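You operate a simulated robot arm through the tools that you are given. There is no shell and no other tool. Be economical: measure what you need, move in short steps, check, and stop when the job is done.

You are at the controls of a simulated two-armed robot. One attempt, no reset.

JOB
Carry the middle crate to the packing bench, stand its pump on the bench and uncap the pump.
Fine: from the middle bay of the jobs rack; crate to the middle of the bench; set the middle rack slider back to NEW; the cap goes in the brown tray. Set down upright: tagged pump.
Where things are to end (x, y in the base frame): brown crate within 90 mm of [280, -1610]; tagged pump within 60 mm of [250, -1320].

The check looks at the end state, three seconds after you hand in, the way a careful person would. Anything else that was tipped, shoved, dropped, spilled or broken makes it a failure. Lids that push on must go on centred and level and be pressed home; caps that screw on are set level and turned clockwise until they are tight.

ROBOT AND FRAMES
Two 6-joint arms with two-finger parallel grippers on one trunk, on a base that drives. Base frame: it is fixed to the floor where the robot stands at the start and does not move with it; the origin is under the middle of the robot, x ahead of it, y to its left, z up. Lengths are in mm, angles in rad, forces in N, time in s.
The left shoulder is at the start at [60, 187, 1072], the right one opposite. With the tool pointing down near the work surface each hand reaches from about 100 to 340 mm from the robot's upright axis, wherever it stands, measured 20 degrees to its own side. Places, roughly: inside of the middle brown crate [500, -200, 700]; red cap (3x3x3 cm) [500, 100, 300]; top of the packing bench [300, -1500, 900]. Payload 1.57 kg a hand.
The tool frame of a hand sits at the grasp point between the pads (the TCP): z along the fingers, y along the line on which they close. The tips reach 30 mm beyond it. The gripper opens to 110 mm. The fingers are 24 mm wide and 12 mm thick; the gripper's body (48 by 112 mm) begins 78 mm behind the TCP.
Orientation is told as [roll, pitch, yaw] about the base's x, y, z axes, in that order, counted from this pose: with the fingers straight down and closing along the base's y, the tool's x points along the base's -x, its y along +y and its z along -z.

CONTROLS
- The arms move only by the tool arm_command. It takes "left_series", "right_series" or both (then of equal length, played together; a hand with none holds still); each is a list of rows, each a list of 7 numbers: the shift along the tool's x, y, z in mm, then the turn, a rotation vector about the tool's x, y, z in rad, then the opening, from 0 (shut) to 1 (fully open). In form: [[tx, ty, tz, wx, wy, wz, fingers], ...]. A call has 1 to 8 rows; each row is the pose to reach, as a shift and turn from the pose commanded when the call began, along the tool's axes at that moment. Rows are played at 5 a second. More than 50 mm and 0.15 rad between two rows, or a gripper value outside its range, and nothing of the call is played. A pose out of reach is approached as far as the arm can. The call stops where the force on the tool passes 40 N (or 10 N more than at its start, if that is more) or the arm is blocked; 0.2 s more then pass. Each finger travels about 153 mm/s and halts on what it meets, pressing with about 41 N; the grip force reading is that of the motor and also rises with nothing between the fingers. The clock runs only during rows and for 0.2 s after the last one: add rows that repeat a pose to give the fingers time. The reply holds the time, the measured pose of the TCP, the force on the tool along the base axes, the opening and the grip force, in the units named above and with some noise, with the torque about the TCP (base axes, N m) and any sound that the robot's microphone picked up.
- Cameras (640 x 400 px; columns grow to the right, rows downward): "scene" is now at [4.8, -31.5, 1616.9]; the picture's right is [-0.43, -0.90, 0.00], its down [-0.76, 0.36, -0.54] and it looks along [0.48, -0.23, -0.84] (base axes); focal length 266 px, centre (320, 200). "left" rides on the left gripper at [70, -16, -141] in its tool frame; the picture's right is [0.23, 0.97, 0.00], its down [-0.86, 0.20, -0.48] and it looks along [-0.47, 0.11, 0.88] (tool axes); focal length 222 px, centre (320, 200). "right" rides on the right gripper at [70, 16, -141] in its tool frame; the picture's right is [-0.23, 0.97, 0.00], its down [-0.86, -0.20, -0.48] and it looks along [-0.47, -0.11, 0.88] (tool axes); focal length 222 px, centre (320, 200). There is no depth. A picture from a camera that has moved, and an enlarged one, comes with that camera's place and axes in the base frame and with its lens. The place of the scene camera against the robot may be out by one fixed shift of up to 18 mm in any direction.
- capture(camera): a new picture of that camera. It takes no simulated time.
- lift_body(by): slides the trunk up (or, below 0, down) by that many mm; the arms and the scene camera ride with it, the base frame stays. It gives what a move gives, with no picture.
- base_move(legs): drives the robot by 1 to 6 legs, each [ahead, left, turn to the left] in mm, mm and rad, along the robot's own axes; the way and the turn of a leg run together, so that a leg with both is an arc; at most 1500 mm and 3.142 rad a leg. The arms and the cameras ride along, it lands a little off, and it stops where it bumps. It gives what a move gives.
- head_to(pan, tilt): turns the head with the scene camera to pan (to the left, within 1.501 rad either way) and tilt (down, from -0.506 to 1.204), counted from straight ahead of the robot. It gives what a move gives.
- enlarge(camera, box): a new picture of the part [left, top, right, bottom] of that camera's present view, enlarged. It takes no simulated time.
- job_done(): hands the job in; it is judged then, once.

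Work in short steps. Places have to be worked out from the pictures, the camera data and where the tool is seen: move nearer, look again, correct. Check each grasp and each placing, and mend what went wrong. You have 120 turns and 100 pictures in all, those below and enlarged ones among them. Open the grippers and draw the arms clear of the work before you hand the job in, unless the task says otherwise; then end with one line.

The tools are called after "Request:" as a command line: name --argument value ..., lists and objects as JSON in quotes. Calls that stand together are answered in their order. arm_command: Moves the arms, as the interface text tells. Its arguments: {"type":"object","properties":{"left_series":{"type":"array","items":{"type":"array","items":{"type":"number"}}},"right_series":{"type":"array","items":{"type":"array","items":{"type":"number"}}}},"required":[]} The other tools are called the same way: lift_body (by) slides the trunk up or down; base_move (legs) drives the base; head_to (pan, tilt) turns the head that bears the scene camera; capture (camera) takes a picture; enlarge (camera, box) takes an enlarged picture of a part of a camera's view; job_done () hands the job in.

At the start:

```text
time_s: 0.0
left_eef_pos: [281.3, 2.9, 1127.3]
left_tool_rot: [-0.001, 0.0, 0.001]
left_contact_force: [-0.2, -0.7, 0.1]
left_torque: [0.02, -0.02, 0.01]
left_finger_gap: 110.2
left_grasp_force: 0.1
right_eef_pos: [279.5, -375.9, 1112.8]
right_tool_rot: [0.0, 0.0, -0.001]
right_contact_force: [0.0, -0.8, -0.1]
right_torque: [0.01, 0.01, 0.03]
right_finger_gap: 110.0
right_grasp_force: 0.1
trunk travel left (down, up): [-700.0, 290.0]
robot x, y, heading: [-0.4, -1.6, -0.001]
head pan, tilt: [-0.447, 1.004]
```

scene: 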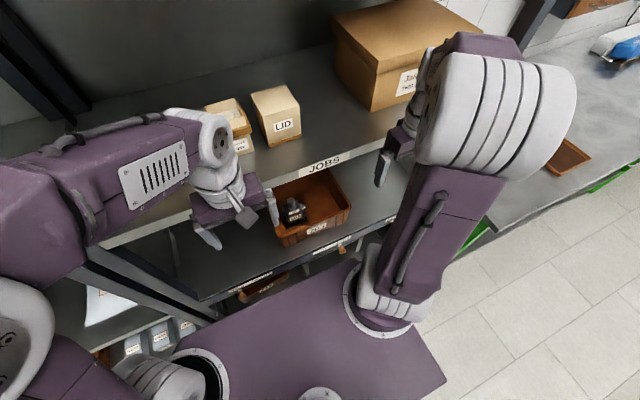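
right: 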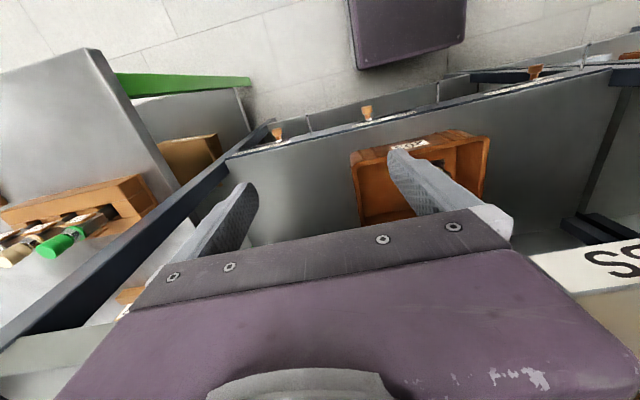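
left: 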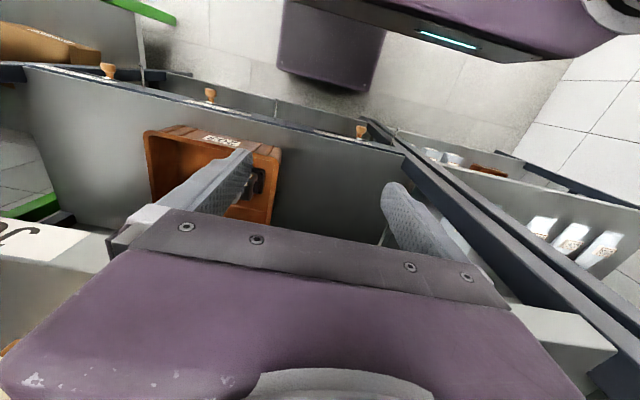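

I start by looking at the jobs rack in detail with the scene camera.

Request:
enlarge --camera "scene" --box '[180, 130, 420, 310]'

Request:
enlarge --camera "right" --box '[220, 60, 560, 270]'

```text
2.22 times, centred on (300, 220) of scene
camera zoom: at [4.8, -31.5, 1616.9], right [-0.43, -0.9, 0.0], down [-0.76, 0.36, -0.54], along [0.48, -0.23, -0.84], focal length 591 px, centre (364, 156)
```

zoom: 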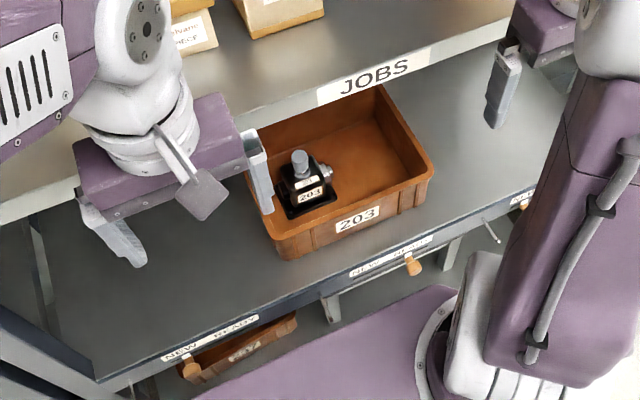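

```text
1.88 times, centred on (390, 165) of right
camera zoom: at [209.3, -360.6, 1253.4], right [0.23, 0.97, 0.0], down [0.86, -0.2, 0.48], along [0.47, -0.11, -0.88], focal length 418 px, centre (188, 266)
```

zoom: 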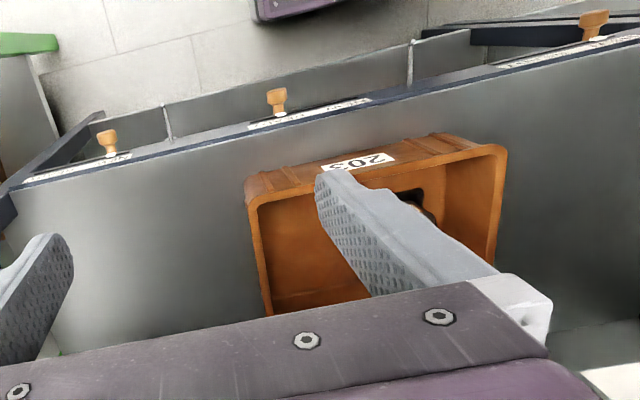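

The middle bay holds crate 203 with the pump; the middle slider seems to be at READY (right end). Now I look at the bench.

Request:
head_to --pan -1.3 --tilt 0.6

Request:
capture --camera "scene"

```text
time_s: 1.2
left_eef_pos: [280.0, 3.6, 1127.4]
left_tool_rot: [-0.001, 0.002, 0.0]
left_contact_force: [-0.5, -0.1, 0.1]
left_torque: [0.04, 0.0, 0.0]
left_finger_gap: 110.1
left_grasp_force: 0.1
right_eef_pos: [278.7, -377.2, 1112.2]
right_tool_rot: [0.0, 0.001, 0.0]
right_contact_force: [0.7, 0.0, 0.8]
right_torque: [0.0, 0.01, 0.0]
right_finger_gap: 110.0
right_grasp_force: 0.1
trunk travel left (down, up): [-700.0, 290.0]
robot x, y, heading: [-0.5, -0.7, -0.001]
head pan, tilt: [-1.3, 0.6]
```

```text
94 pictures are left
camera scene: at [-34.0, -86.6, 1649.2], right [-0.96, -0.27, 0.0], down [-0.15, 0.54, -0.82], along [0.22, -0.79, -0.57], focal length 266 px, centre (320, 200)
```

scene: 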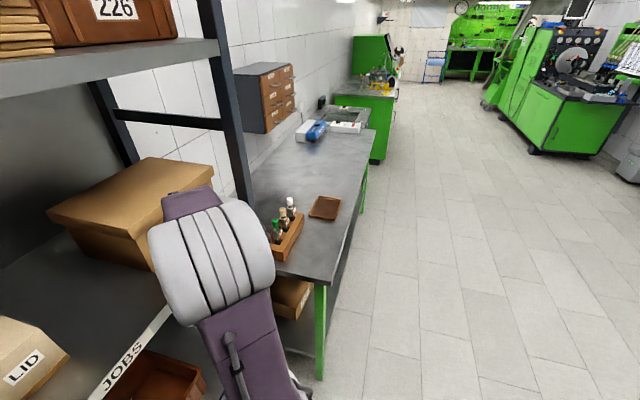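

Bench front edge is at x≈100, with the brown tray near (217,-1076). Now I look at the rack from straight ahead, less tilted and lower, and at the base itself.

Request:
head_to --pan 0.0 --tilt 1.2

Request:
capture --camera "scene"

Request:
enlarge --camera "left" --box '[0, 40, 640, 260]'

```text
time_s: 2.6
left_eef_pos: [281.9, 2.5, 1127.0]
left_tool_rot: [0.001, -0.001, -0.001]
left_contact_force: [-0.2, 0.0, -0.9]
left_torque: [0.05, -0.01, 0.01]
left_finger_gap: 110.0
left_grasp_force: 0.1
right_eef_pos: [279.0, -375.8, 1113.7]
right_tool_rot: [-0.001, 0.0, -0.002]
right_contact_force: [-1.1, 0.3, -0.9]
right_torque: [0.0, 0.0, -0.01]
right_finger_gap: 110.2
right_grasp_force: 0.1
trunk travel left (down, up): [-700.0, 290.0]
robot x, y, heading: [2.1, 0.6, 0.002]
head pan, tilt: [0.0, 1.201]
```

```text
93 pictures are left
camera scene: at [-1.8, -1.5, 1604.6], right [0.0, -1.0, 0.0], down [-0.93, 0.0, -0.36], along [0.36, 0.0, -0.93], focal length 266 px, centre (320, 200)
```

scene: 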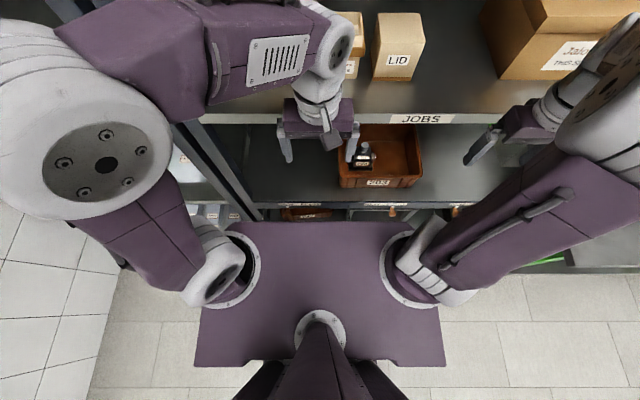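

```text
1.00 times, centred on (320, 150) of left (not enlarged: the box is as wide or as high as the picture)
camera zoom: at [213.2, -13.8, 1267.0], right [-0.23, 0.97, 0.0], down [0.86, 0.2, 0.48], along [0.47, 0.11, -0.88], focal length 222 px, centre (320, 250)
```

zoom: 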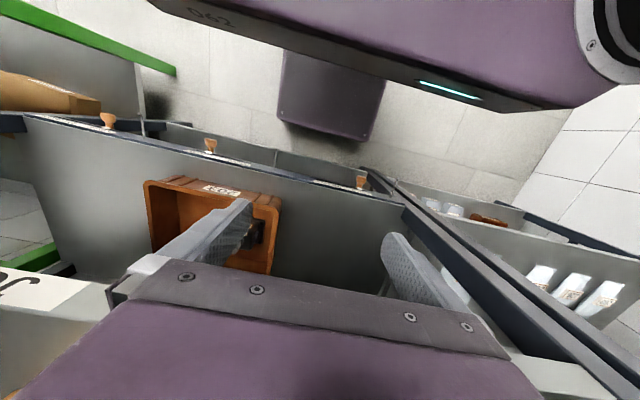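

The rack has its front at x≈345, shelf at z≈690, upper shelf at z≈1140; crate centre near (500,-215). I bring both hands to symmetric positions before shifting the base right.

Request:
arm_command --left_series '[[0, 45, 0, 0, 0, 0, 1], [0, 90, 0, 0, 0, 0, 1], [0, 135, 0, 0, 0, 0, 1], [0, 150, 0, 0, 0, 0, 1], [0, 150, 0, 0, 0, 0, 1]]' --right_series '[[0, 45, 0, 0, 0, 0, 1], [0, 90, 0, 0, 0, 0, 1], [0, 135, 0, 0, 0, 0, 1], [0, 180, 0, 0, 0, 0, 1], [0, 223, 0, 0, 0, 0, 1]]'

Request:
capture --camera "scene"

```text
time_s: 3.8
left_eef_pos: [282.4, 154.0, 1126.2]
left_tool_rot: [0.0, 0.001, -0.001]
left_contact_force: [-1.1, -0.5, 0.0]
left_torque: [-0.02, 0.01, 0.02]
left_finger_gap: 110.1
left_grasp_force: 0.0
right_eef_pos: [278.5, -153.8, 1114.1]
right_tool_rot: [0.0, 0.001, -0.001]
right_contact_force: [0.0, -0.6, -0.1]
right_torque: [-0.03, 0.01, -0.03]
right_finger_gap: 109.9
right_grasp_force: 0.0
trunk travel left (down, up): [-700.0, 290.0]
robot x, y, heading: [1.8, 4.6, -0.002]
head pan, tilt: [0.0, 1.201]
```

```text
91 pictures are left
camera scene: at [-1.5, -0.8, 1604.6], right [0.0, -1.0, 0.0], down [-0.93, 0.0, -0.36], along [0.36, 0.0, -0.93], focal length 266 px, centre (320, 200)
```

scene: 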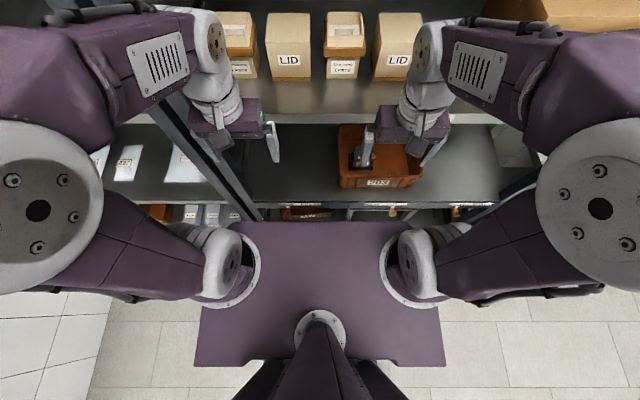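

Elbows stay compact. Now I shift the base 215 mm to the right so that it is centred on the crate.

Request:
base_move --legs '[[0, -218, 0]]'

Request:
head_to --pan 0.0 --tilt 1.0

Request:
capture --camera "scene"

Request:
capture --camera "right"

```text
time_s: 5.5
left_eef_pos: [281.2, -65.8, 1125.7]
left_tool_rot: [0.001, 0.002, 0.0]
left_contact_force: [-0.3, -0.1, -0.1]
left_torque: [-0.02, -0.02, -0.01]
left_finger_gap: 109.9
left_grasp_force: 0.0
right_eef_pos: [278.4, -372.7, 1114.9]
right_tool_rot: [0.0, -0.001, -0.001]
right_contact_force: [-1.0, -0.1, 0.3]
right_torque: [0.0, 0.02, 0.0]
right_finger_gap: 109.9
right_grasp_force: 0.0
trunk travel left (down, up): [-700.0, 290.0]
robot x, y, heading: [0.6, -216.4, -0.002]
head pan, tilt: [0.0, 1.201]
```

```text
time_s: 6.2
left_eef_pos: [280.6, -68.0, 1126.6]
left_tool_rot: [-0.001, -0.001, 0.001]
left_contact_force: [0.5, -0.7, 0.2]
left_torque: [-0.02, -0.03, 0.02]
left_finger_gap: 110.2
left_grasp_force: 0.1
right_eef_pos: [278.2, -373.0, 1114.9]
right_tool_rot: [-0.001, 0.001, 0.002]
right_contact_force: [0.5, 0.2, 0.8]
right_torque: [-0.02, 0.03, 0.0]
right_finger_gap: 109.9
right_grasp_force: 0.1
trunk travel left (down, up): [-700.0, 290.0]
robot x, y, heading: [-4.4, -221.5, -0.002]
head pan, tilt: [0.0, 1.0]
```

```text
90 pictures are left
camera scene: at [11.8, -221.8, 1617.2], right [0.0, -1.0, 0.0], down [-0.84, 0.0, -0.54], along [0.54, 0.0, -0.84], focal length 266 px, centre (320, 200)
```

scene: 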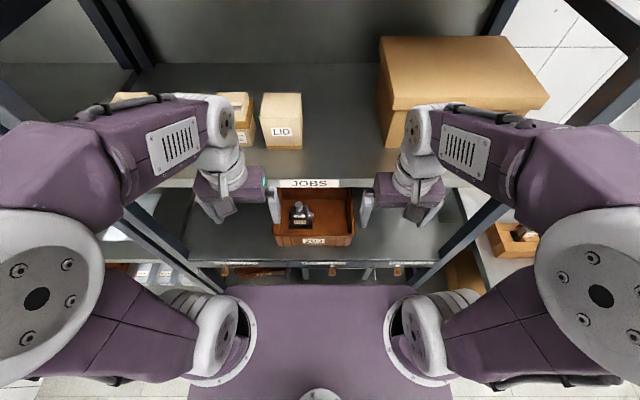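

```text
89 pictures are left
camera right: at [208.6, -358.4, 1255.2], right [0.23, 0.97, 0.0], down [0.86, -0.2, 0.48], along [0.47, -0.11, -0.88], focal length 222 px, centre (320, 200)
```

right: 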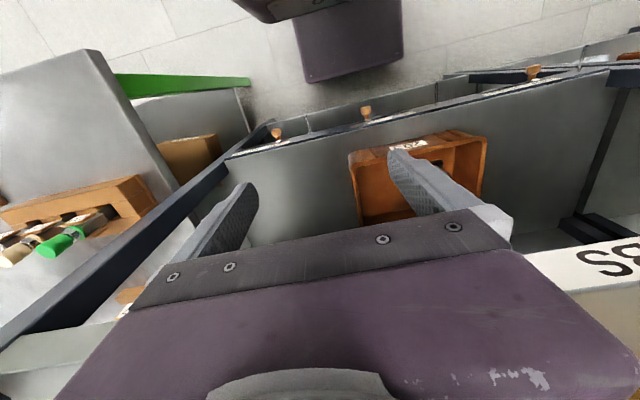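

Crate is nearly centred (y≈-200). I lower the trunk so the hands come in front of the rack opening.

Request:
lift_body --by -230

Request:
capture --camera "scene"

Request:
capture --camera "left"

Request:
capture --camera "right"

```text
time_s: 8.7
left_eef_pos: [281.4, -67.3, 896.2]
left_tool_rot: [-0.001, -0.001, 0.0]
left_contact_force: [0.2, 0.0, -0.2]
left_torque: [0.01, -0.01, 0.0]
left_finger_gap: 110.2
left_grasp_force: 0.1
right_eef_pos: [277.3, -373.3, 885.0]
right_tool_rot: [0.0, 0.001, -0.001]
right_contact_force: [0.3, -0.3, -0.3]
right_torque: [0.0, 0.0, -0.02]
right_finger_gap: 110.0
right_grasp_force: 0.0
trunk travel left (down, up): [-470.0, 520.0]
robot x, y, heading: [0.7, -217.4, 0.001]
head pan, tilt: [0.0, 1.0]
```

```text
88 pictures are left
camera scene: at [11.8, -220.8, 1387.3], right [0.0, -1.0, 0.0], down [-0.84, 0.0, -0.54], along [0.54, 0.0, -0.84], focal length 266 px, centre (320, 200)
```

scene: 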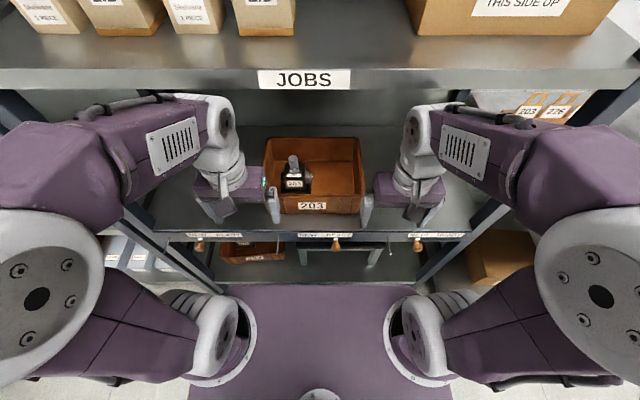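

```text
87 pictures are left
camera left: at [213.8, -83.2, 1035.9], right [-0.23, 0.97, 0.0], down [0.86, 0.2, 0.48], along [0.47, 0.11, -0.88], focal length 222 px, centre (320, 200)
```

left: 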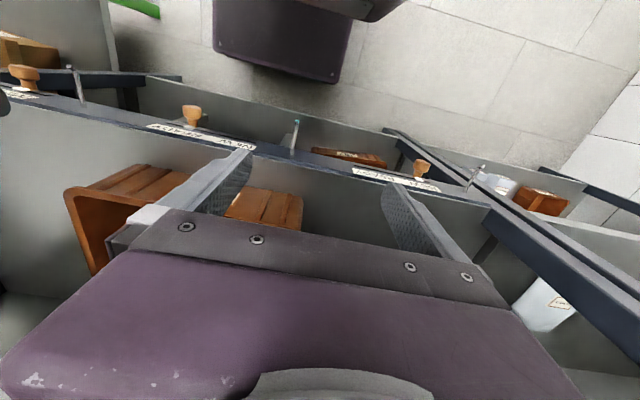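

```text
86 pictures are left
camera right: at [208.6, -357.6, 1025.4], right [0.23, 0.97, 0.0], down [0.86, -0.2, 0.48], along [0.47, -0.11, -0.88], focal length 222 px, centre (320, 200)
```

right: 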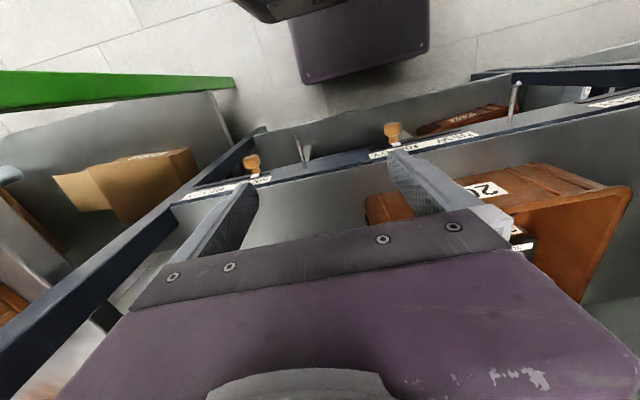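

Close view of the crate and sliders.

Request:
enlarge --camera "scene" --box '[240, 130, 400, 255]'

Request:
enlarge --camera "scene" --box '[170, 190, 480, 300]'

```text
3.20 times, centred on (320, 192) of scene
camera zoom: at [11.8, -220.8, 1387.3], right [0.0, -1.0, 0.0], down [-0.84, 0.0, -0.54], along [0.54, 0.0, -0.84], focal length 851 px, centre (320, 224)
```

zoom: 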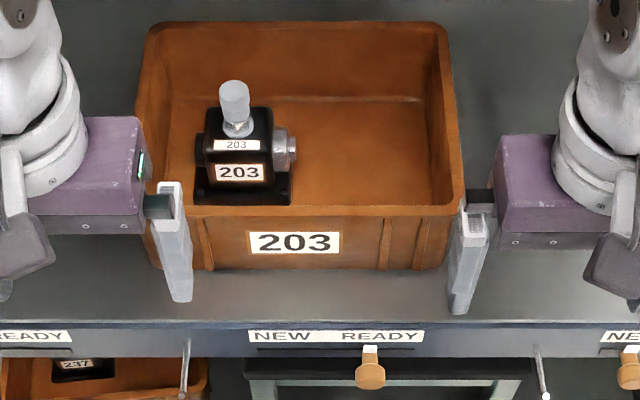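

```text
2.06 times, centred on (325, 245) of scene
camera zoom: at [11.8, -220.8, 1387.3], right [0.0, -1.0, 0.0], down [-0.84, 0.0, -0.54], along [0.54, 0.0, -0.84], focal length 549 px, centre (310, 107)
```

zoom: 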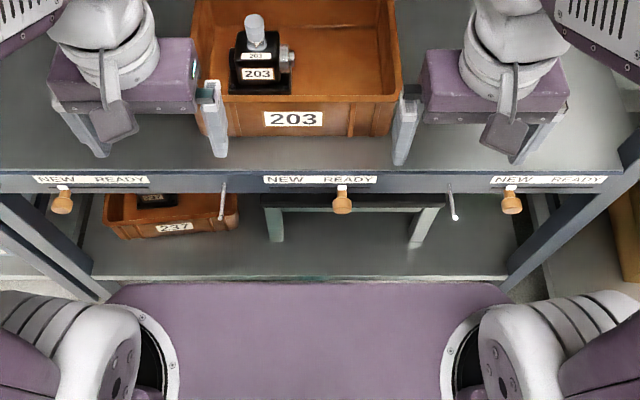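

Knob of the middle slider triangulates to about (307,-264,670), NEW being ~70 mm to the left. I bring the closed right fingers down on its right side.

Request:
arm_command --right_series '[[-15, 36, 0, 0, 0, 0, 0.5], [-30, 71, 0, 0, 0, 0, 0], [-30, 71, 50, 0, 0, 0, 0], [-30, 71, 100, 0, 0, 0, 0], [-30, 71, 140, 0, 0, 0, 0], [-30, 71, 140, 0, 0, 0, 0]]'

Request:
enlarge --camera "scene" --box '[240, 180, 440, 305]'

Request:
capture --camera "right"

```text
time_s: 10.1
left_eef_pos: [281.2, -65.1, 895.5]
left_tool_rot: [-0.001, 0.001, -0.001]
left_contact_force: [0.1, 0.1, -0.2]
left_torque: [0.01, -0.02, -0.02]
left_finger_gap: 110.0
left_grasp_force: 0.0
right_eef_pos: [305.5, -301.1, 746.8]
right_tool_rot: [0.0, 0.0, 0.0]
right_contact_force: [-1.3, -0.2, -0.2]
right_torque: [0.0, 0.01, 0.0]
right_finger_gap: 0.0
right_grasp_force: 20.7
trunk travel left (down, up): [-470.0, 520.0]
robot x, y, heading: [0.7, -220.3, 0.003]
head pan, tilt: [0.0, 1.0]
```

```text
3.20 times, centred on (340, 242) of scene
camera zoom: at [11.2, -220.9, 1387.2], right [0.0, -1.0, 0.0], down [-0.84, 0.0, -0.54], along [0.54, 0.0, -0.84], focal length 851 px, centre (256, 64)
```

zoom: 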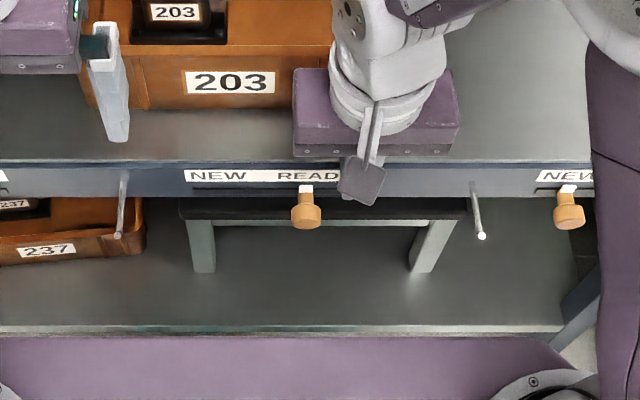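

```text
82 pictures are left
camera right: at [236.2, -285.8, 886.1], right [0.23, 0.97, 0.0], down [0.86, -0.2, 0.48], along [0.47, -0.11, -0.88], focal length 222 px, centre (320, 200)
```

right: 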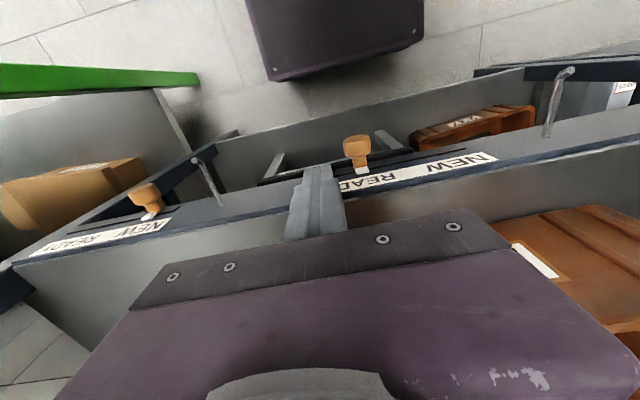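

The closed fingers are 13 mm right of the knob. I go down 62 mm more and push left slowly.

Request:
arm_command --right_series '[[0, 0, 31, 0, 0, 0, 0], [0, 0, 62, 0, 0, 0, 0], [0, 15, 62, 0, 0, 0, 0], [0, 35, 62, 0, 0, 0, 0], [0, 50, 62, 0, 0, 0, 0], [0, 60, 62, 0, 0, 0, 0]]'

Request:
enlarge --camera "scene" --box '[200, 180, 440, 305]'

Request:
capture --camera "right"

```text
time_s: 11.5
left_eef_pos: [281.6, -67.0, 895.8]
left_tool_rot: [0.001, 0.0, 0.0]
left_contact_force: [0.2, -0.4, 0.0]
left_torque: [0.03, 0.01, 0.01]
left_finger_gap: 110.2
left_grasp_force: 0.1
right_eef_pos: [308.7, -241.5, 681.9]
right_tool_rot: [0.0, 0.0, 0.001]
right_contact_force: [0.0, -0.3, -0.1]
right_torque: [-0.03, 0.01, 0.02]
right_finger_gap: 0.2
right_grasp_force: 21.0
trunk travel left (down, up): [-470.0, 520.0]
robot x, y, heading: [-0.9, -219.3, -0.003]
head pan, tilt: [0.0, 1.0]
```

```text
2.67 times, centred on (320, 242) of scene
camera zoom: at [11.8, -220.6, 1387.2], right [0.0, -1.0, 0.0], down [-0.84, 0.0, -0.54], along [0.54, 0.0, -0.84], focal length 709 px, centre (320, 87)
```

zoom: 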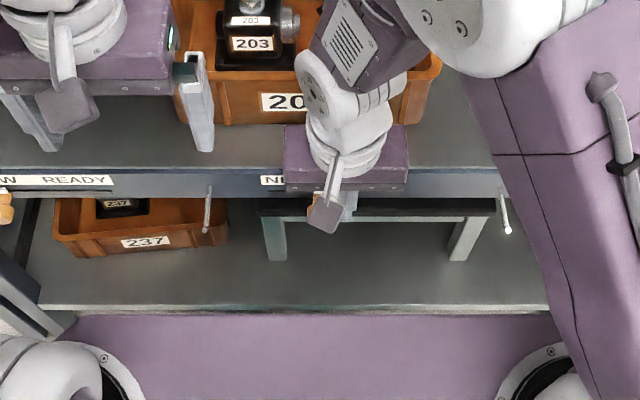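

```text
80 pictures are left
camera right: at [238.9, -226.3, 823.5], right [0.23, 0.97, 0.0], down [0.86, -0.2, 0.48], along [0.47, -0.11, -0.88], focal length 222 px, centre (320, 200)
```

right: 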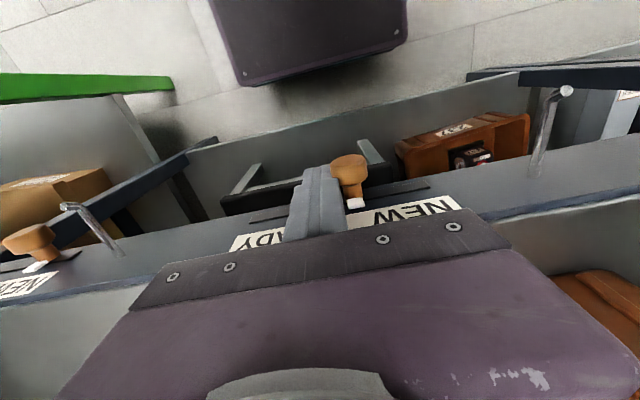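

The knob follows. I push another 30 mm towards NEW in small steps, watching for a stop.

Request:
arm_command --right_series '[[0, 8, 0, 0, 0, 0, 0], [0, 15, 0, 0, 0, 0, 0], [0, 21, 0, 0, 0, 0, 0], [0, 26, 0, 0, 0, 0, 0], [0, 30, 0, 0, 0, 0, 0], [0, 30, 0, 0, 0, 0, 0]]'

Request:
enlarge --camera "right" --box '[200, 120, 500, 260]'

```text
time_s: 12.9
left_eef_pos: [281.4, -67.4, 896.1]
left_tool_rot: [-0.002, 0.001, -0.001]
left_contact_force: [-0.8, -0.4, 0.1]
left_torque: [0.06, 0.04, 0.01]
left_finger_gap: 109.9
left_grasp_force: 0.1
right_eef_pos: [309.5, -212.3, 683.4]
right_tool_rot: [-0.001, 0.0, -0.001]
right_contact_force: [-0.1, -0.7, 0.1]
right_torque: [0.0, -0.03, 0.05]
right_finger_gap: 0.1
right_grasp_force: 21.5
trunk travel left (down, up): [-470.0, 520.0]
robot x, y, heading: [1.0, -219.0, -0.001]
head pan, tilt: [0.0, 1.0]
```

```text
2.13 times, centred on (350, 190) of right
camera zoom: at [238.7, -196.9, 823.8], right [0.23, 0.97, 0.0], down [0.86, -0.2, 0.48], along [0.47, -0.11, -0.88], focal length 474 px, centre (256, 221)
```

zoom: 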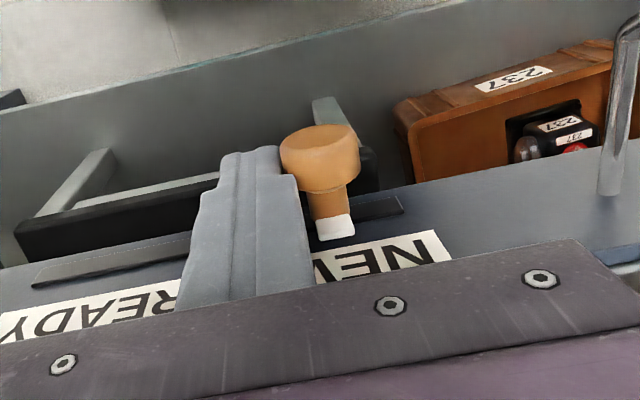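

Nearly there; NEW text centre is a few mm further. I push 9 mm more, back off 15 mm and raise the hand.

Request:
arm_command --right_series '[[0, 5, 0, 0, 0, 0, 0], [0, 9, 0, 0, 0, 0, 0], [0, -15, 0, 0, 0, 0, 0], [0, -30, -50, 0, 0, 0, 0], [0, -60, -100, 0, 0, 0, 0.3], [10, -100, -150, 0, 0, 0, 0.6], [20, -130, -190, 0, 0, 0, 1]]'

Request:
enlarge --camera "scene" --box '[170, 190, 480, 300]'

```text
refused: row 4 steps farther than a row can; nothing moved
```

```text
2.06 times, centred on (325, 245) of scene
camera zoom: at [12.0, -220.7, 1387.2], right [0.0, -1.0, 0.0], down [-0.84, 0.0, -0.54], along [0.54, 0.0, -0.84], focal length 549 px, centre (310, 107)
```

zoom: 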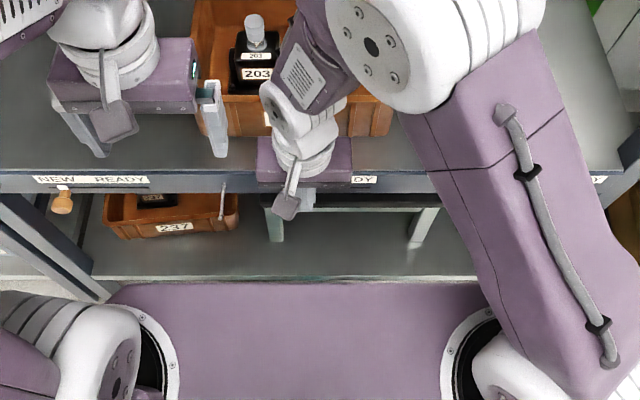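

Row limit exceeded; repeating with smaller rows.

Request:
arm_command --right_series '[[0, 5, 0, 0, 0, 0, 0], [0, 9, 0, 0, 0, 0, 0], [0, -15, 0, 0, 0, 0, 0], [0, -25, -45, 0, 0, 0, 0], [0, -50, -85, 0, 0, 0, 0.3], [7, -75, -125, 0, 0, 0, 0.6], [14, -105, -160, 0, 0, 0, 1], [20, -130, -200, 0, 0, 0, 1]]'

Request:
enlarge --camera "scene" --box '[170, 190, 480, 300]'

```text
time_s: 14.7
left_eef_pos: [281.1, -66.7, 895.7]
left_tool_rot: [0.0, 0.001, -0.001]
left_contact_force: [-0.2, 0.3, 0.0]
left_torque: [-0.01, -0.05, 0.03]
left_finger_gap: 110.2
left_grasp_force: 0.1
right_eef_pos: [286.3, -341.2, 883.2]
right_tool_rot: [0.001, 0.001, 0.0]
right_contact_force: [-0.9, 0.7, -0.5]
right_torque: [-0.02, -0.01, -0.02]
right_finger_gap: 110.0
right_grasp_force: 0.0
trunk travel left (down, up): [-470.0, 520.0]
robot x, y, heading: [-0.1, -218.6, 0.003]
head pan, tilt: [0.0, 1.0]
```

```text
2.06 times, centred on (325, 245) of scene
camera zoom: at [10.8, -221.3, 1387.2], right [0.0, -1.0, 0.0], down [-0.84, 0.0, -0.54], along [0.54, 0.0, -0.84], focal length 549 px, centre (310, 107)
```

zoom: 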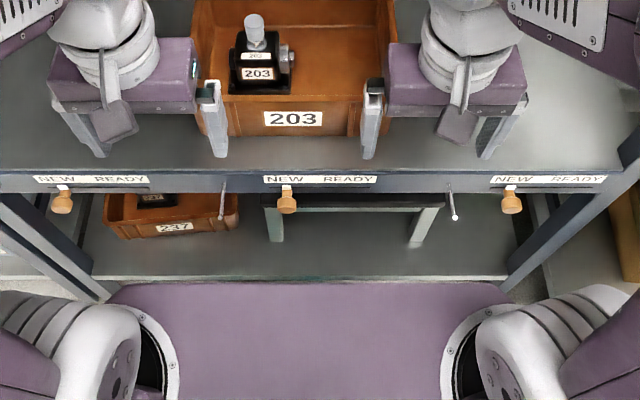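

Slider now reads NEW like its neighbours. Next I tilt both hands forward 0.6 rad and align them over the crate's side walls (y≈-68 and -333).

Request:
arm_command --left_series '[[0, 0, 0, 0, -0.14, 0, 1], [0, 0, 0, 0, -0.28, 0, 1], [0, 0, 0, 0, -0.42, 0, 1], [0, 0, 0, 0, -0.56, 0, 1], [0, 0, 0, 0, -0.65, 0, 1], [0, 0, 0, 0, -0.65, 0, 1]]' --right_series '[[0, 2, -2, 0, -0.14, 0, 1], [0, 4, -4, 0, -0.28, 0, 1], [0, 6, -8, 0, -0.42, 0, 1], [0, 8, -12, 0, -0.56, 0, 1], [0, 8, -12, 0, -0.65, 0, 1], [0, 8, -12, 0, -0.65, 0, 1]]'

Request:
base_move --legs '[[80, 0, 0]]'

Request:
capture --camera "left"

Request:
capture --camera "right"

Request:
capture --camera "scene"

```text
time_s: 16.1
left_eef_pos: [350.4, -104.2, 899.1]
left_tool_rot: [-0.002, -0.649, -0.001]
left_contact_force: [-0.1, 0.4, 0.1]
left_torque: [-0.01, -0.02, 0.0]
left_finger_gap: 109.9
left_grasp_force: 0.0
left hand out of reach, approached as far as the arm can: row 2, 3, 4, 5, 6
right_eef_pos: [326.3, -298.3, 899.4]
right_tool_rot: [0.0, -0.649, 0.001]
right_contact_force: [-0.8, 0.0, -0.3]
right_torque: [0.0, -0.03, 0.01]
right_finger_gap: 109.7
right_grasp_force: 0.1
right hand out of reach, approached as far as the arm can: row 3, 4, 5, 6
trunk travel left (down, up): [-470.0, 520.0]
robot x, y, heading: [0.1, -217.5, 0.0]
head pan, tilt: [0.0, 1.0]
```

```text
time_s: 17.1
left_eef_pos: [432.7, -103.5, 897.4]
left_tool_rot: [0.0, -0.648, -0.002]
left_contact_force: [0.0, 0.3, 0.4]
left_torque: [0.02, 0.03, -0.02]
left_finger_gap: 110.0
left_grasp_force: 0.0
right_eef_pos: [407.8, -299.5, 898.6]
right_tool_rot: [-0.004, -0.646, -0.003]
right_contact_force: [0.5, 0.0, 0.4]
right_torque: [-0.01, 0.0, 0.0]
right_finger_gap: 109.8
right_grasp_force: 0.0
trunk travel left (down, up): [-470.0, 520.0]
robot x, y, heading: [80.6, -222.1, -0.003]
head pan, tilt: [0.0, 1.0]
```

```text
76 pictures are left
camera left: at [293.0, -120.3, 967.2], right [-0.18, 0.97, -0.14], down [0.39, 0.2, 0.9], along [0.9, 0.11, -0.42], focal length 222 px, centre (320, 200)
```

left: 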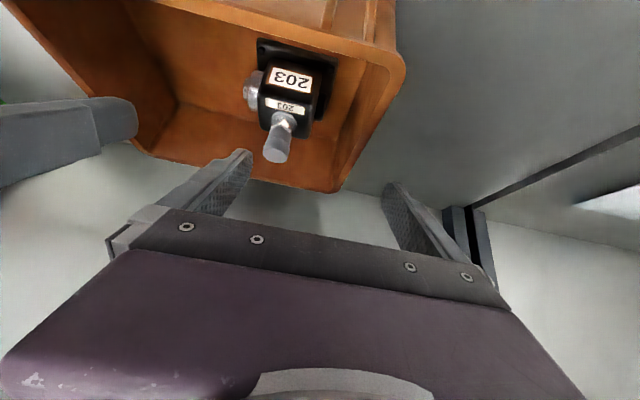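

```text
75 pictures are left
camera right: at [266.1, -283.2, 968.1], right [0.18, 0.97, 0.14], down [0.39, -0.2, 0.9], along [0.9, -0.11, -0.42], focal length 222 px, centre (320, 200)
```

right: 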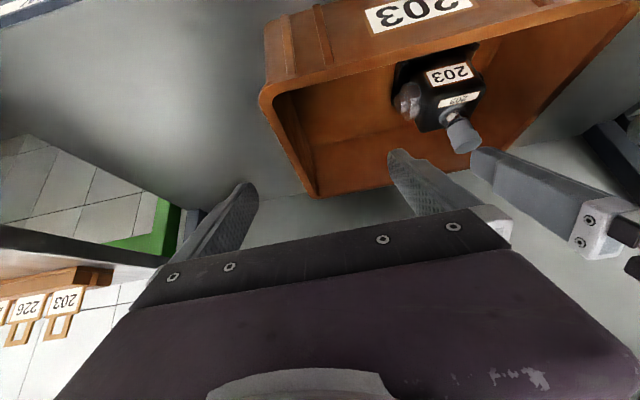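

```text
74 pictures are left
camera scene: at [93.5, -220.8, 1387.2], right [0.0, -1.0, 0.0], down [-0.84, 0.0, -0.54], along [0.54, 0.0, -0.84], focal length 266 px, centre (320, 200)
```

scene: 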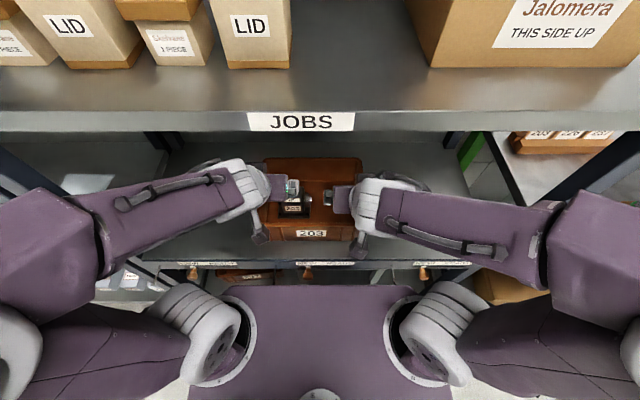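

The tilt was in the too-near zone, so the hands slid a little. Now, with the base closer, I move both 100 mm forward (base x) and check where they end.

Request:
arm_command --left_series '[[-27, 0, 20, 0, 0, 0, 1], [-54, 0, 40, 0, 0, 0, 1], [-80, 0, 60, 0, 0, 0, 1], [-80, 0, 60, 0, 0, 0, 1]]' --right_series '[[-27, 0, 20, 0, 0, 0, 1], [-54, 0, 40, 0, 0, 0, 1], [-80, 0, 60, 0, 0, 0, 1], [-80, 0, 60, 0, 0, 0, 1]]'

Request:
capture --camera "left"

Request:
capture --camera "right"

```text
time_s: 18.3
left_eef_pos: [490.2, -101.9, 895.3]
left_tool_rot: [0.025, -0.63, -0.014]
left_contact_force: [-0.4, -0.4, 0.2]
left_torque: [-0.03, -0.01, -0.03]
left_finger_gap: 110.0
left_grasp_force: 0.0
right_eef_pos: [482.7, -296.3, 909.1]
right_tool_rot: [0.006, -0.672, 0.007]
right_contact_force: [-0.9, 0.0, 0.5]
right_torque: [0.04, -0.01, -0.01]
right_finger_gap: 110.0
right_grasp_force: 0.0
trunk travel left (down, up): [-470.0, 520.0]
robot x, y, heading: [68.0, -219.0, 0.01]
head pan, tilt: [0.0, 1.0]
stopped in row 4 (left hand): the arm was blocked; the commanded pose is now the measured one
```

```text
73 pictures are left
camera left: at [351.8, -119.2, 966.3], right [-0.18, 0.98, -0.11], down [0.41, 0.18, 0.89], along [0.89, 0.12, -0.43], focal length 222 px, centre (320, 200)
```

left: 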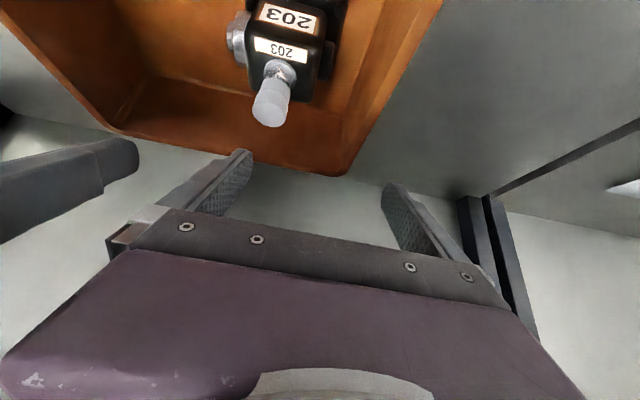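

```text
72 pictures are left
camera right: at [339.1, -283.0, 976.2], right [0.17, 0.97, 0.15], down [0.37, -0.2, 0.91], along [0.91, -0.1, -0.4], focal length 222 px, centre (320, 200)
```

right: 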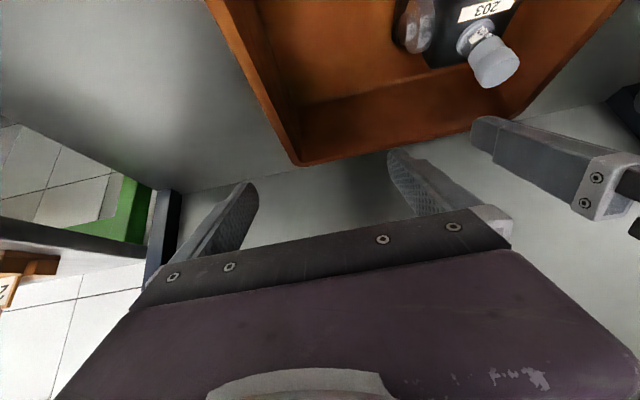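

The left arm was blocked, probably the forearm against the upper shelf edge. I look before moving.

Request:
capture --camera "scene"

```text
71 pictures are left
camera scene: at [54.6, -225.9, 1388.3], right [0.01, -1.0, -0.01], down [-0.83, 0.0, -0.56], along [0.56, 0.01, -0.83], focal length 266 px, centre (320, 200)
```

scene: 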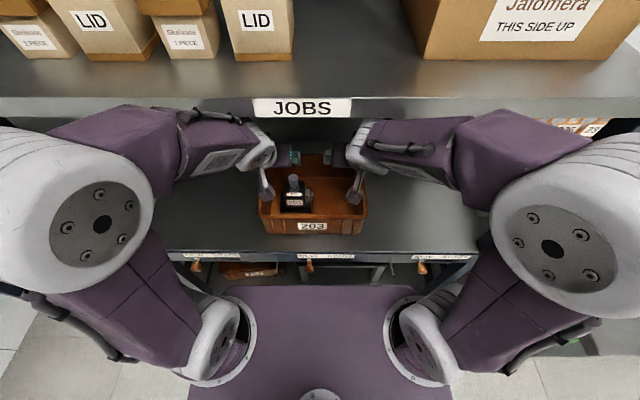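

The robot's elbows pressed on the upper shelf edge and pushed the base back a little. I back off 70 mm and check everything is still in place.

Request:
base_move --legs '[[-70, 0, 0]]'

Request:
capture --camera "scene"

```text
time_s: 19.4
left_eef_pos: [444.2, -99.3, 888.3]
left_tool_rot: [0.011, -0.622, -0.006]
left_contact_force: [-0.3, -0.3, 1.0]
left_torque: [-0.02, -0.01, 0.0]
left_finger_gap: 110.1
left_grasp_force: 0.0
right_eef_pos: [432.0, -294.9, 900.8]
right_tool_rot: [-0.001, -0.652, 0.004]
right_contact_force: [-0.5, -0.2, 0.0]
right_torque: [-0.03, -0.05, 0.01]
right_finger_gap: 109.9
right_grasp_force: 0.0
trunk travel left (down, up): [-470.0, 520.0]
robot x, y, heading: [3.5, -217.1, 0.001]
head pan, tilt: [0.0, 1.0]
```

```text
70 pictures are left
camera scene: at [14.9, -218.9, 1387.3], right [0.01, -1.0, 0.0], down [-0.84, 0.0, -0.54], along [0.54, 0.0, -0.84], focal length 266 px, centre (320, 200)
```

scene: 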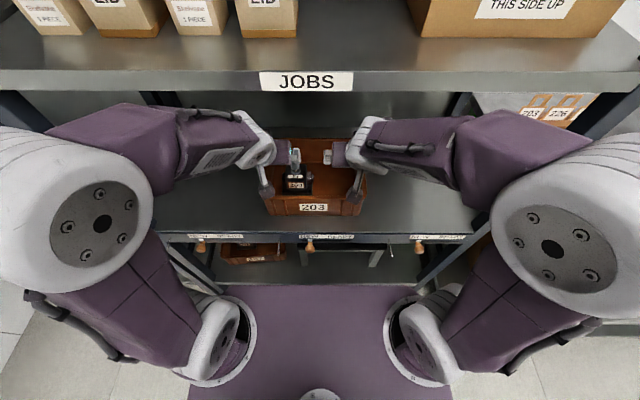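

Nothing was disturbed. I widen the hands to the wall lines and raise them 45 mm, then lower the trunk so that the elbows get under the upper shelf.

Request:
arm_command --left_series '[[-9, 10, -12, 0, 0, 0, 1], [-18, 20, -24, 0, 0, 0, 1], [-26, 31, -36, 0, 0, 0, 1], [-26, 31, -36, 0, 0, 0, 1]]' --right_series '[[-7, -12, -9, 0, 0, 0, 1], [-14, -24, -18, 0, 0, 0, 1], [-20, -38, -26, 0, 0, 0, 1], [-20, -38, -26, 0, 0, 0, 1]]'

Request:
lift_body --by -80

Request:
capture --camera "left"

Request:
capture --camera "right"

Request:
capture --camera "scene"

```text
time_s: 20.4
left_eef_pos: [444.3, -70.1, 931.3]
left_tool_rot: [0.012, -0.617, -0.01]
left_contact_force: [0.3, 0.0, -0.5]
left_torque: [-0.01, 0.02, 0.0]
left_finger_gap: 109.8
left_grasp_force: 0.1
right_eef_pos: [430.7, -332.7, 931.4]
right_tool_rot: [-0.001, -0.651, 0.006]
right_contact_force: [0.1, 1.0, 0.5]
right_torque: [0.03, 0.0, 0.0]
right_finger_gap: 110.1
right_grasp_force: 0.1
trunk travel left (down, up): [-470.0, 520.0]
robot x, y, heading: [6.2, -218.9, 0.003]
head pan, tilt: [0.0, 1.0]
```

```text
time_s: 21.5
left_eef_pos: [446.5, -69.1, 852.5]
left_tool_rot: [0.012, -0.62, -0.004]
left_contact_force: [0.7, -0.5, -0.5]
left_torque: [0.02, -0.01, 0.06]
left_finger_gap: 110.4
left_grasp_force: 0.1
right_eef_pos: [432.4, -333.1, 853.4]
right_tool_rot: [-0.001, -0.651, 0.005]
right_contact_force: [0.2, 0.0, -0.3]
right_torque: [-0.01, -0.01, -0.01]
right_finger_gap: 109.9
right_grasp_force: 0.1
trunk travel left (down, up): [-390.0, 600.0]
robot x, y, heading: [7.7, -218.2, 0.008]
head pan, tilt: [0.0, 1.0]
```

```text
69 pictures are left
camera left: at [309.2, -85.8, 925.5], right [-0.19, 0.97, -0.12], down [0.42, 0.19, 0.89], along [0.89, 0.11, -0.44], focal length 222 px, centre (320, 200)
```

left: 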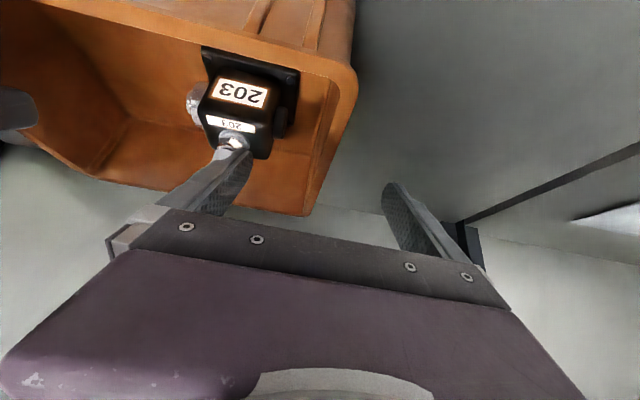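

```text
68 pictures are left
camera right: at [292.1, -318.2, 922.2], right [0.18, 0.97, 0.14], down [0.39, -0.2, 0.9], along [0.9, -0.1, -0.42], focal length 222 px, centre (320, 200)
```

right: 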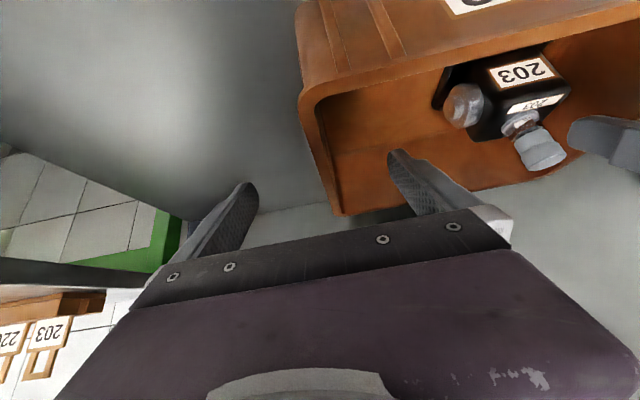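

```text
67 pictures are left
camera scene: at [17.1, -219.0, 1307.3], right [0.01, -1.0, 0.0], down [-0.84, 0.0, -0.54], along [0.54, 0.0, -0.84], focal length 266 px, centre (320, 200)
```

scene: 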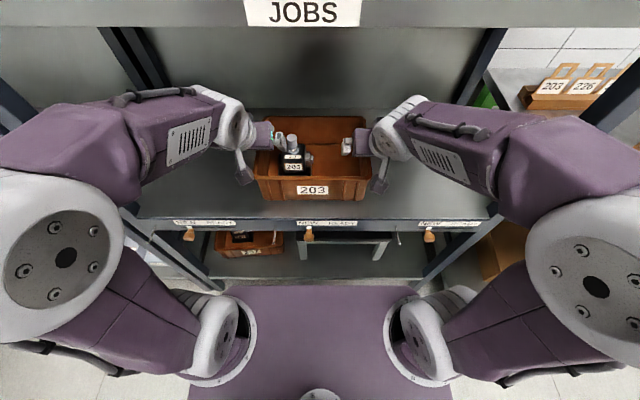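

Pump sits at about (472,-147), close to the left wall, so the left fingers must be only partly open. Side walls: y≈-68 and y≈-326, crate x 385–582. I narrow the fingers, drive 40 mm ahead and trim the hands.

Request:
arm_command --left_series '[[0, 0, 0, 0, 0, 0, 0.45], [0, 0, 0, 0, 0, 0, 0.45]]' --right_series '[[-4, 4, 3, 0, 0, 0, 0.55], [-9, 8, 7, 0, 0, 0, 0.55]]'

Request:
base_move --legs '[[38, 0, 0]]'

Request:
capture --camera "left"

Request:
capture --camera "right"

```text
time_s: 22.1
left_eef_pos: [447.7, -69.2, 851.6]
left_tool_rot: [0.011, -0.619, -0.005]
left_contact_force: [-0.8, -0.7, 0.4]
left_torque: [-0.01, 0.0, 0.04]
left_finger_gap: 49.4
left_grasp_force: 0.0
right_eef_pos: [444.2, -327.0, 853.2]
right_tool_rot: [-0.001, -0.647, 0.006]
right_contact_force: [-0.5, 0.8, -0.7]
right_torque: [-0.02, -0.02, 0.04]
right_finger_gap: 60.3
right_grasp_force: 0.0
trunk travel left (down, up): [-390.0, 600.0]
robot x, y, heading: [7.2, -215.2, 0.009]
head pan, tilt: [0.0, 1.0]
```

```text
time_s: 23.0
left_eef_pos: [485.9, -68.8, 852.0]
left_tool_rot: [0.013, -0.617, -0.006]
left_contact_force: [0.8, 0.8, 0.0]
left_torque: [0.0, 0.0, -0.01]
left_finger_gap: 49.4
left_grasp_force: 0.0
right_eef_pos: [482.5, -325.5, 852.5]
right_tool_rot: [-0.001, -0.646, 0.004]
right_contact_force: [0.9, -0.2, -0.2]
right_torque: [0.01, 0.04, 0.02]
right_finger_gap: 60.4
right_grasp_force: 0.0
trunk travel left (down, up): [-390.0, 600.0]
robot x, y, heading: [43.7, -217.6, 0.007]
head pan, tilt: [0.0, 1.0]
```

```text
66 pictures are left
camera left: at [347.8, -85.7, 924.8], right [-0.19, 0.97, -0.12], down [0.42, 0.19, 0.89], along [0.89, 0.11, -0.44], focal length 222 px, centre (320, 200)
```

left: 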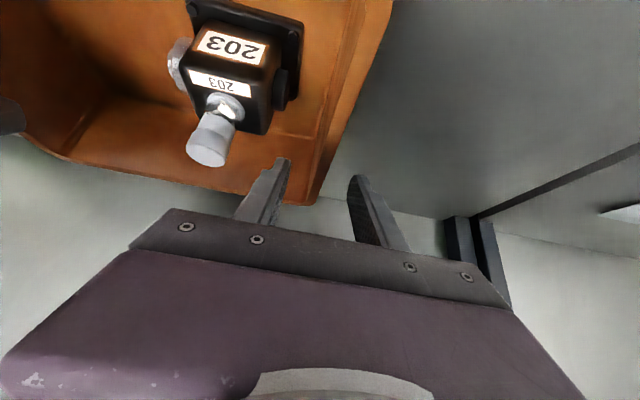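

```text
65 pictures are left
camera right: at [341.9, -310.7, 921.6], right [0.18, 0.97, 0.14], down [0.39, -0.2, 0.9], along [0.9, -0.1, -0.42], focal length 222 px, centre (320, 200)
```

right: 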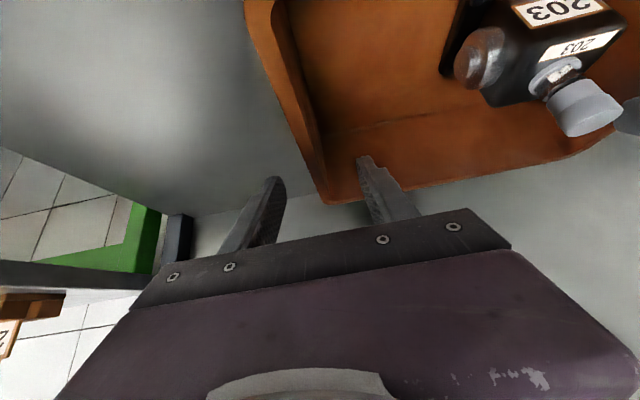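

Both walls lie between the fingers. I lower the trunk 50 mm to bring the pads onto the walls.

Request:
lift_body --by -50

Request:
capture --camera "left"

Request:
capture --camera "right"

```text
time_s: 23.9
left_eef_pos: [484.2, -69.0, 802.6]
left_tool_rot: [0.011, -0.619, -0.005]
left_contact_force: [-0.2, 0.0, 0.1]
left_torque: [0.0, 0.03, 0.03]
left_finger_gap: 49.8
left_grasp_force: 0.0
right_eef_pos: [481.5, -325.2, 801.5]
right_tool_rot: [-0.002, -0.649, 0.005]
right_contact_force: [-0.7, -0.8, 0.2]
right_torque: [-0.02, 0.0, 0.01]
right_finger_gap: 60.6
right_grasp_force: 0.1
trunk travel left (down, up): [-340.0, 650.0]
robot x, y, heading: [41.3, -216.0, 0.011]
head pan, tilt: [0.0, 1.0]
```

```text
64 pictures are left
camera left: at [346.4, -85.7, 875.4], right [-0.19, 0.97, -0.12], down [0.42, 0.19, 0.89], along [0.89, 0.11, -0.44], focal length 222 px, centre (320, 200)
```

left: 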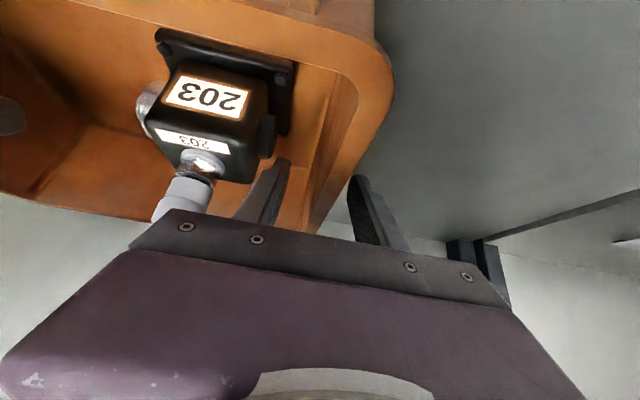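

```text
63 pictures are left
camera right: at [340.5, -310.7, 872.2], right [0.18, 0.97, 0.14], down [0.39, -0.2, 0.9], along [0.9, -0.1, -0.42], focal length 222 px, centre (320, 200)
```

right: 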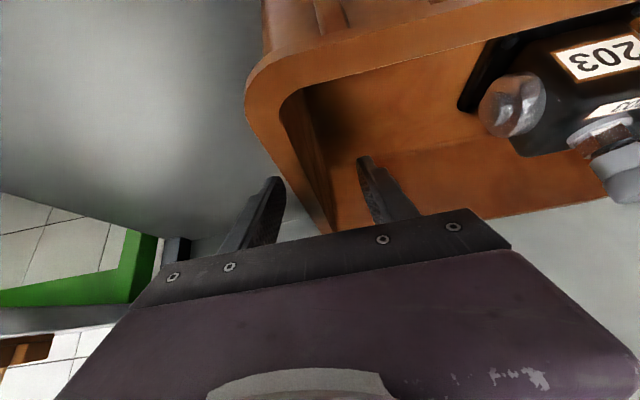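

Both hands straddle the walls. I lower 8 mm more and close both grippers.

Request:
lift_body --by -8

Request:
arm_command --left_series '[[0, 0, 0, 0, 0, 0, 0.25], [0, 0, 0, 0, 0, 0, 0], [0, 0, 0, 0, 0, 0, 0], [0, 0, 0, 0, 0, 0, 0]]' --right_series '[[0, 0, 0, 0, 0, 0, 0.25], [0, 0, 0, 0, 0, 0, 0], [0, 0, 0, 0, 0, 0, 0], [0, 0, 0, 0, 0, 0, 0]]'

Request:
capture --camera "left"

Request:
capture --camera "right"

```text
time_s: 24.5
left_eef_pos: [484.3, -68.8, 794.9]
left_tool_rot: [0.013, -0.621, -0.005]
left_contact_force: [-0.6, 0.4, -0.5]
left_torque: [0.05, -0.02, 0.02]
left_finger_gap: 49.5
left_grasp_force: 0.0
right_eef_pos: [480.6, -325.1, 794.7]
right_tool_rot: [-0.003, -0.649, 0.007]
right_contact_force: [0.1, -0.5, -0.2]
right_torque: [-0.01, 0.0, 0.01]
right_finger_gap: 60.5
right_grasp_force: 0.1
trunk travel left (down, up): [-332.0, 658.0]
robot x, y, heading: [42.7, -216.6, 0.005]
head pan, tilt: [0.0, 1.0]
```

```text
time_s: 25.5
left_eef_pos: [483.9, -68.0, 795.7]
left_tool_rot: [0.013, -0.62, -0.004]
left_contact_force: [-6.9, -19.4, 0.8]
left_torque: [-1.09, 0.01, -0.55]
left_finger_gap: 3.8
left_grasp_force: 24.3
right_eef_pos: [482.5, -325.8, 794.7]
right_tool_rot: [0.001, -0.651, 0.007]
right_contact_force: [6.3, 16.5, -0.1]
right_torque: [-0.85, 0.51, -1.14]
right_finger_gap: 4.0
right_grasp_force: 24.9
trunk travel left (down, up): [-332.0, 658.0]
robot x, y, heading: [44.8, -219.7, 0.001]
head pan, tilt: [0.0, 1.0]
```

```text
62 pictures are left
camera left: at [346.4, -86.2, 867.4], right [-0.19, 0.97, -0.12], down [0.42, 0.19, 0.89], along [0.89, 0.11, -0.44], focal length 222 px, centre (320, 200)
```

left: 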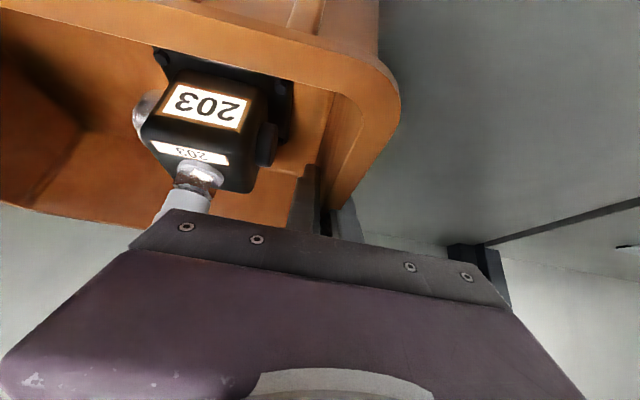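

```text
61 pictures are left
camera right: at [340.6, -310.4, 864.1], right [0.18, 0.97, 0.14], down [0.39, -0.2, 0.9], along [0.9, -0.1, -0.42], focal length 222 px, centre (320, 200)
```

right: 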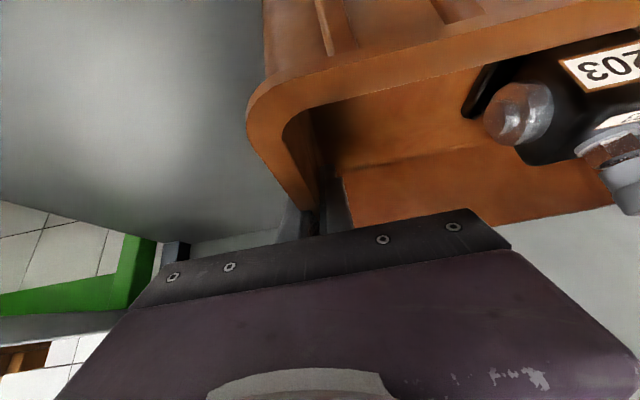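

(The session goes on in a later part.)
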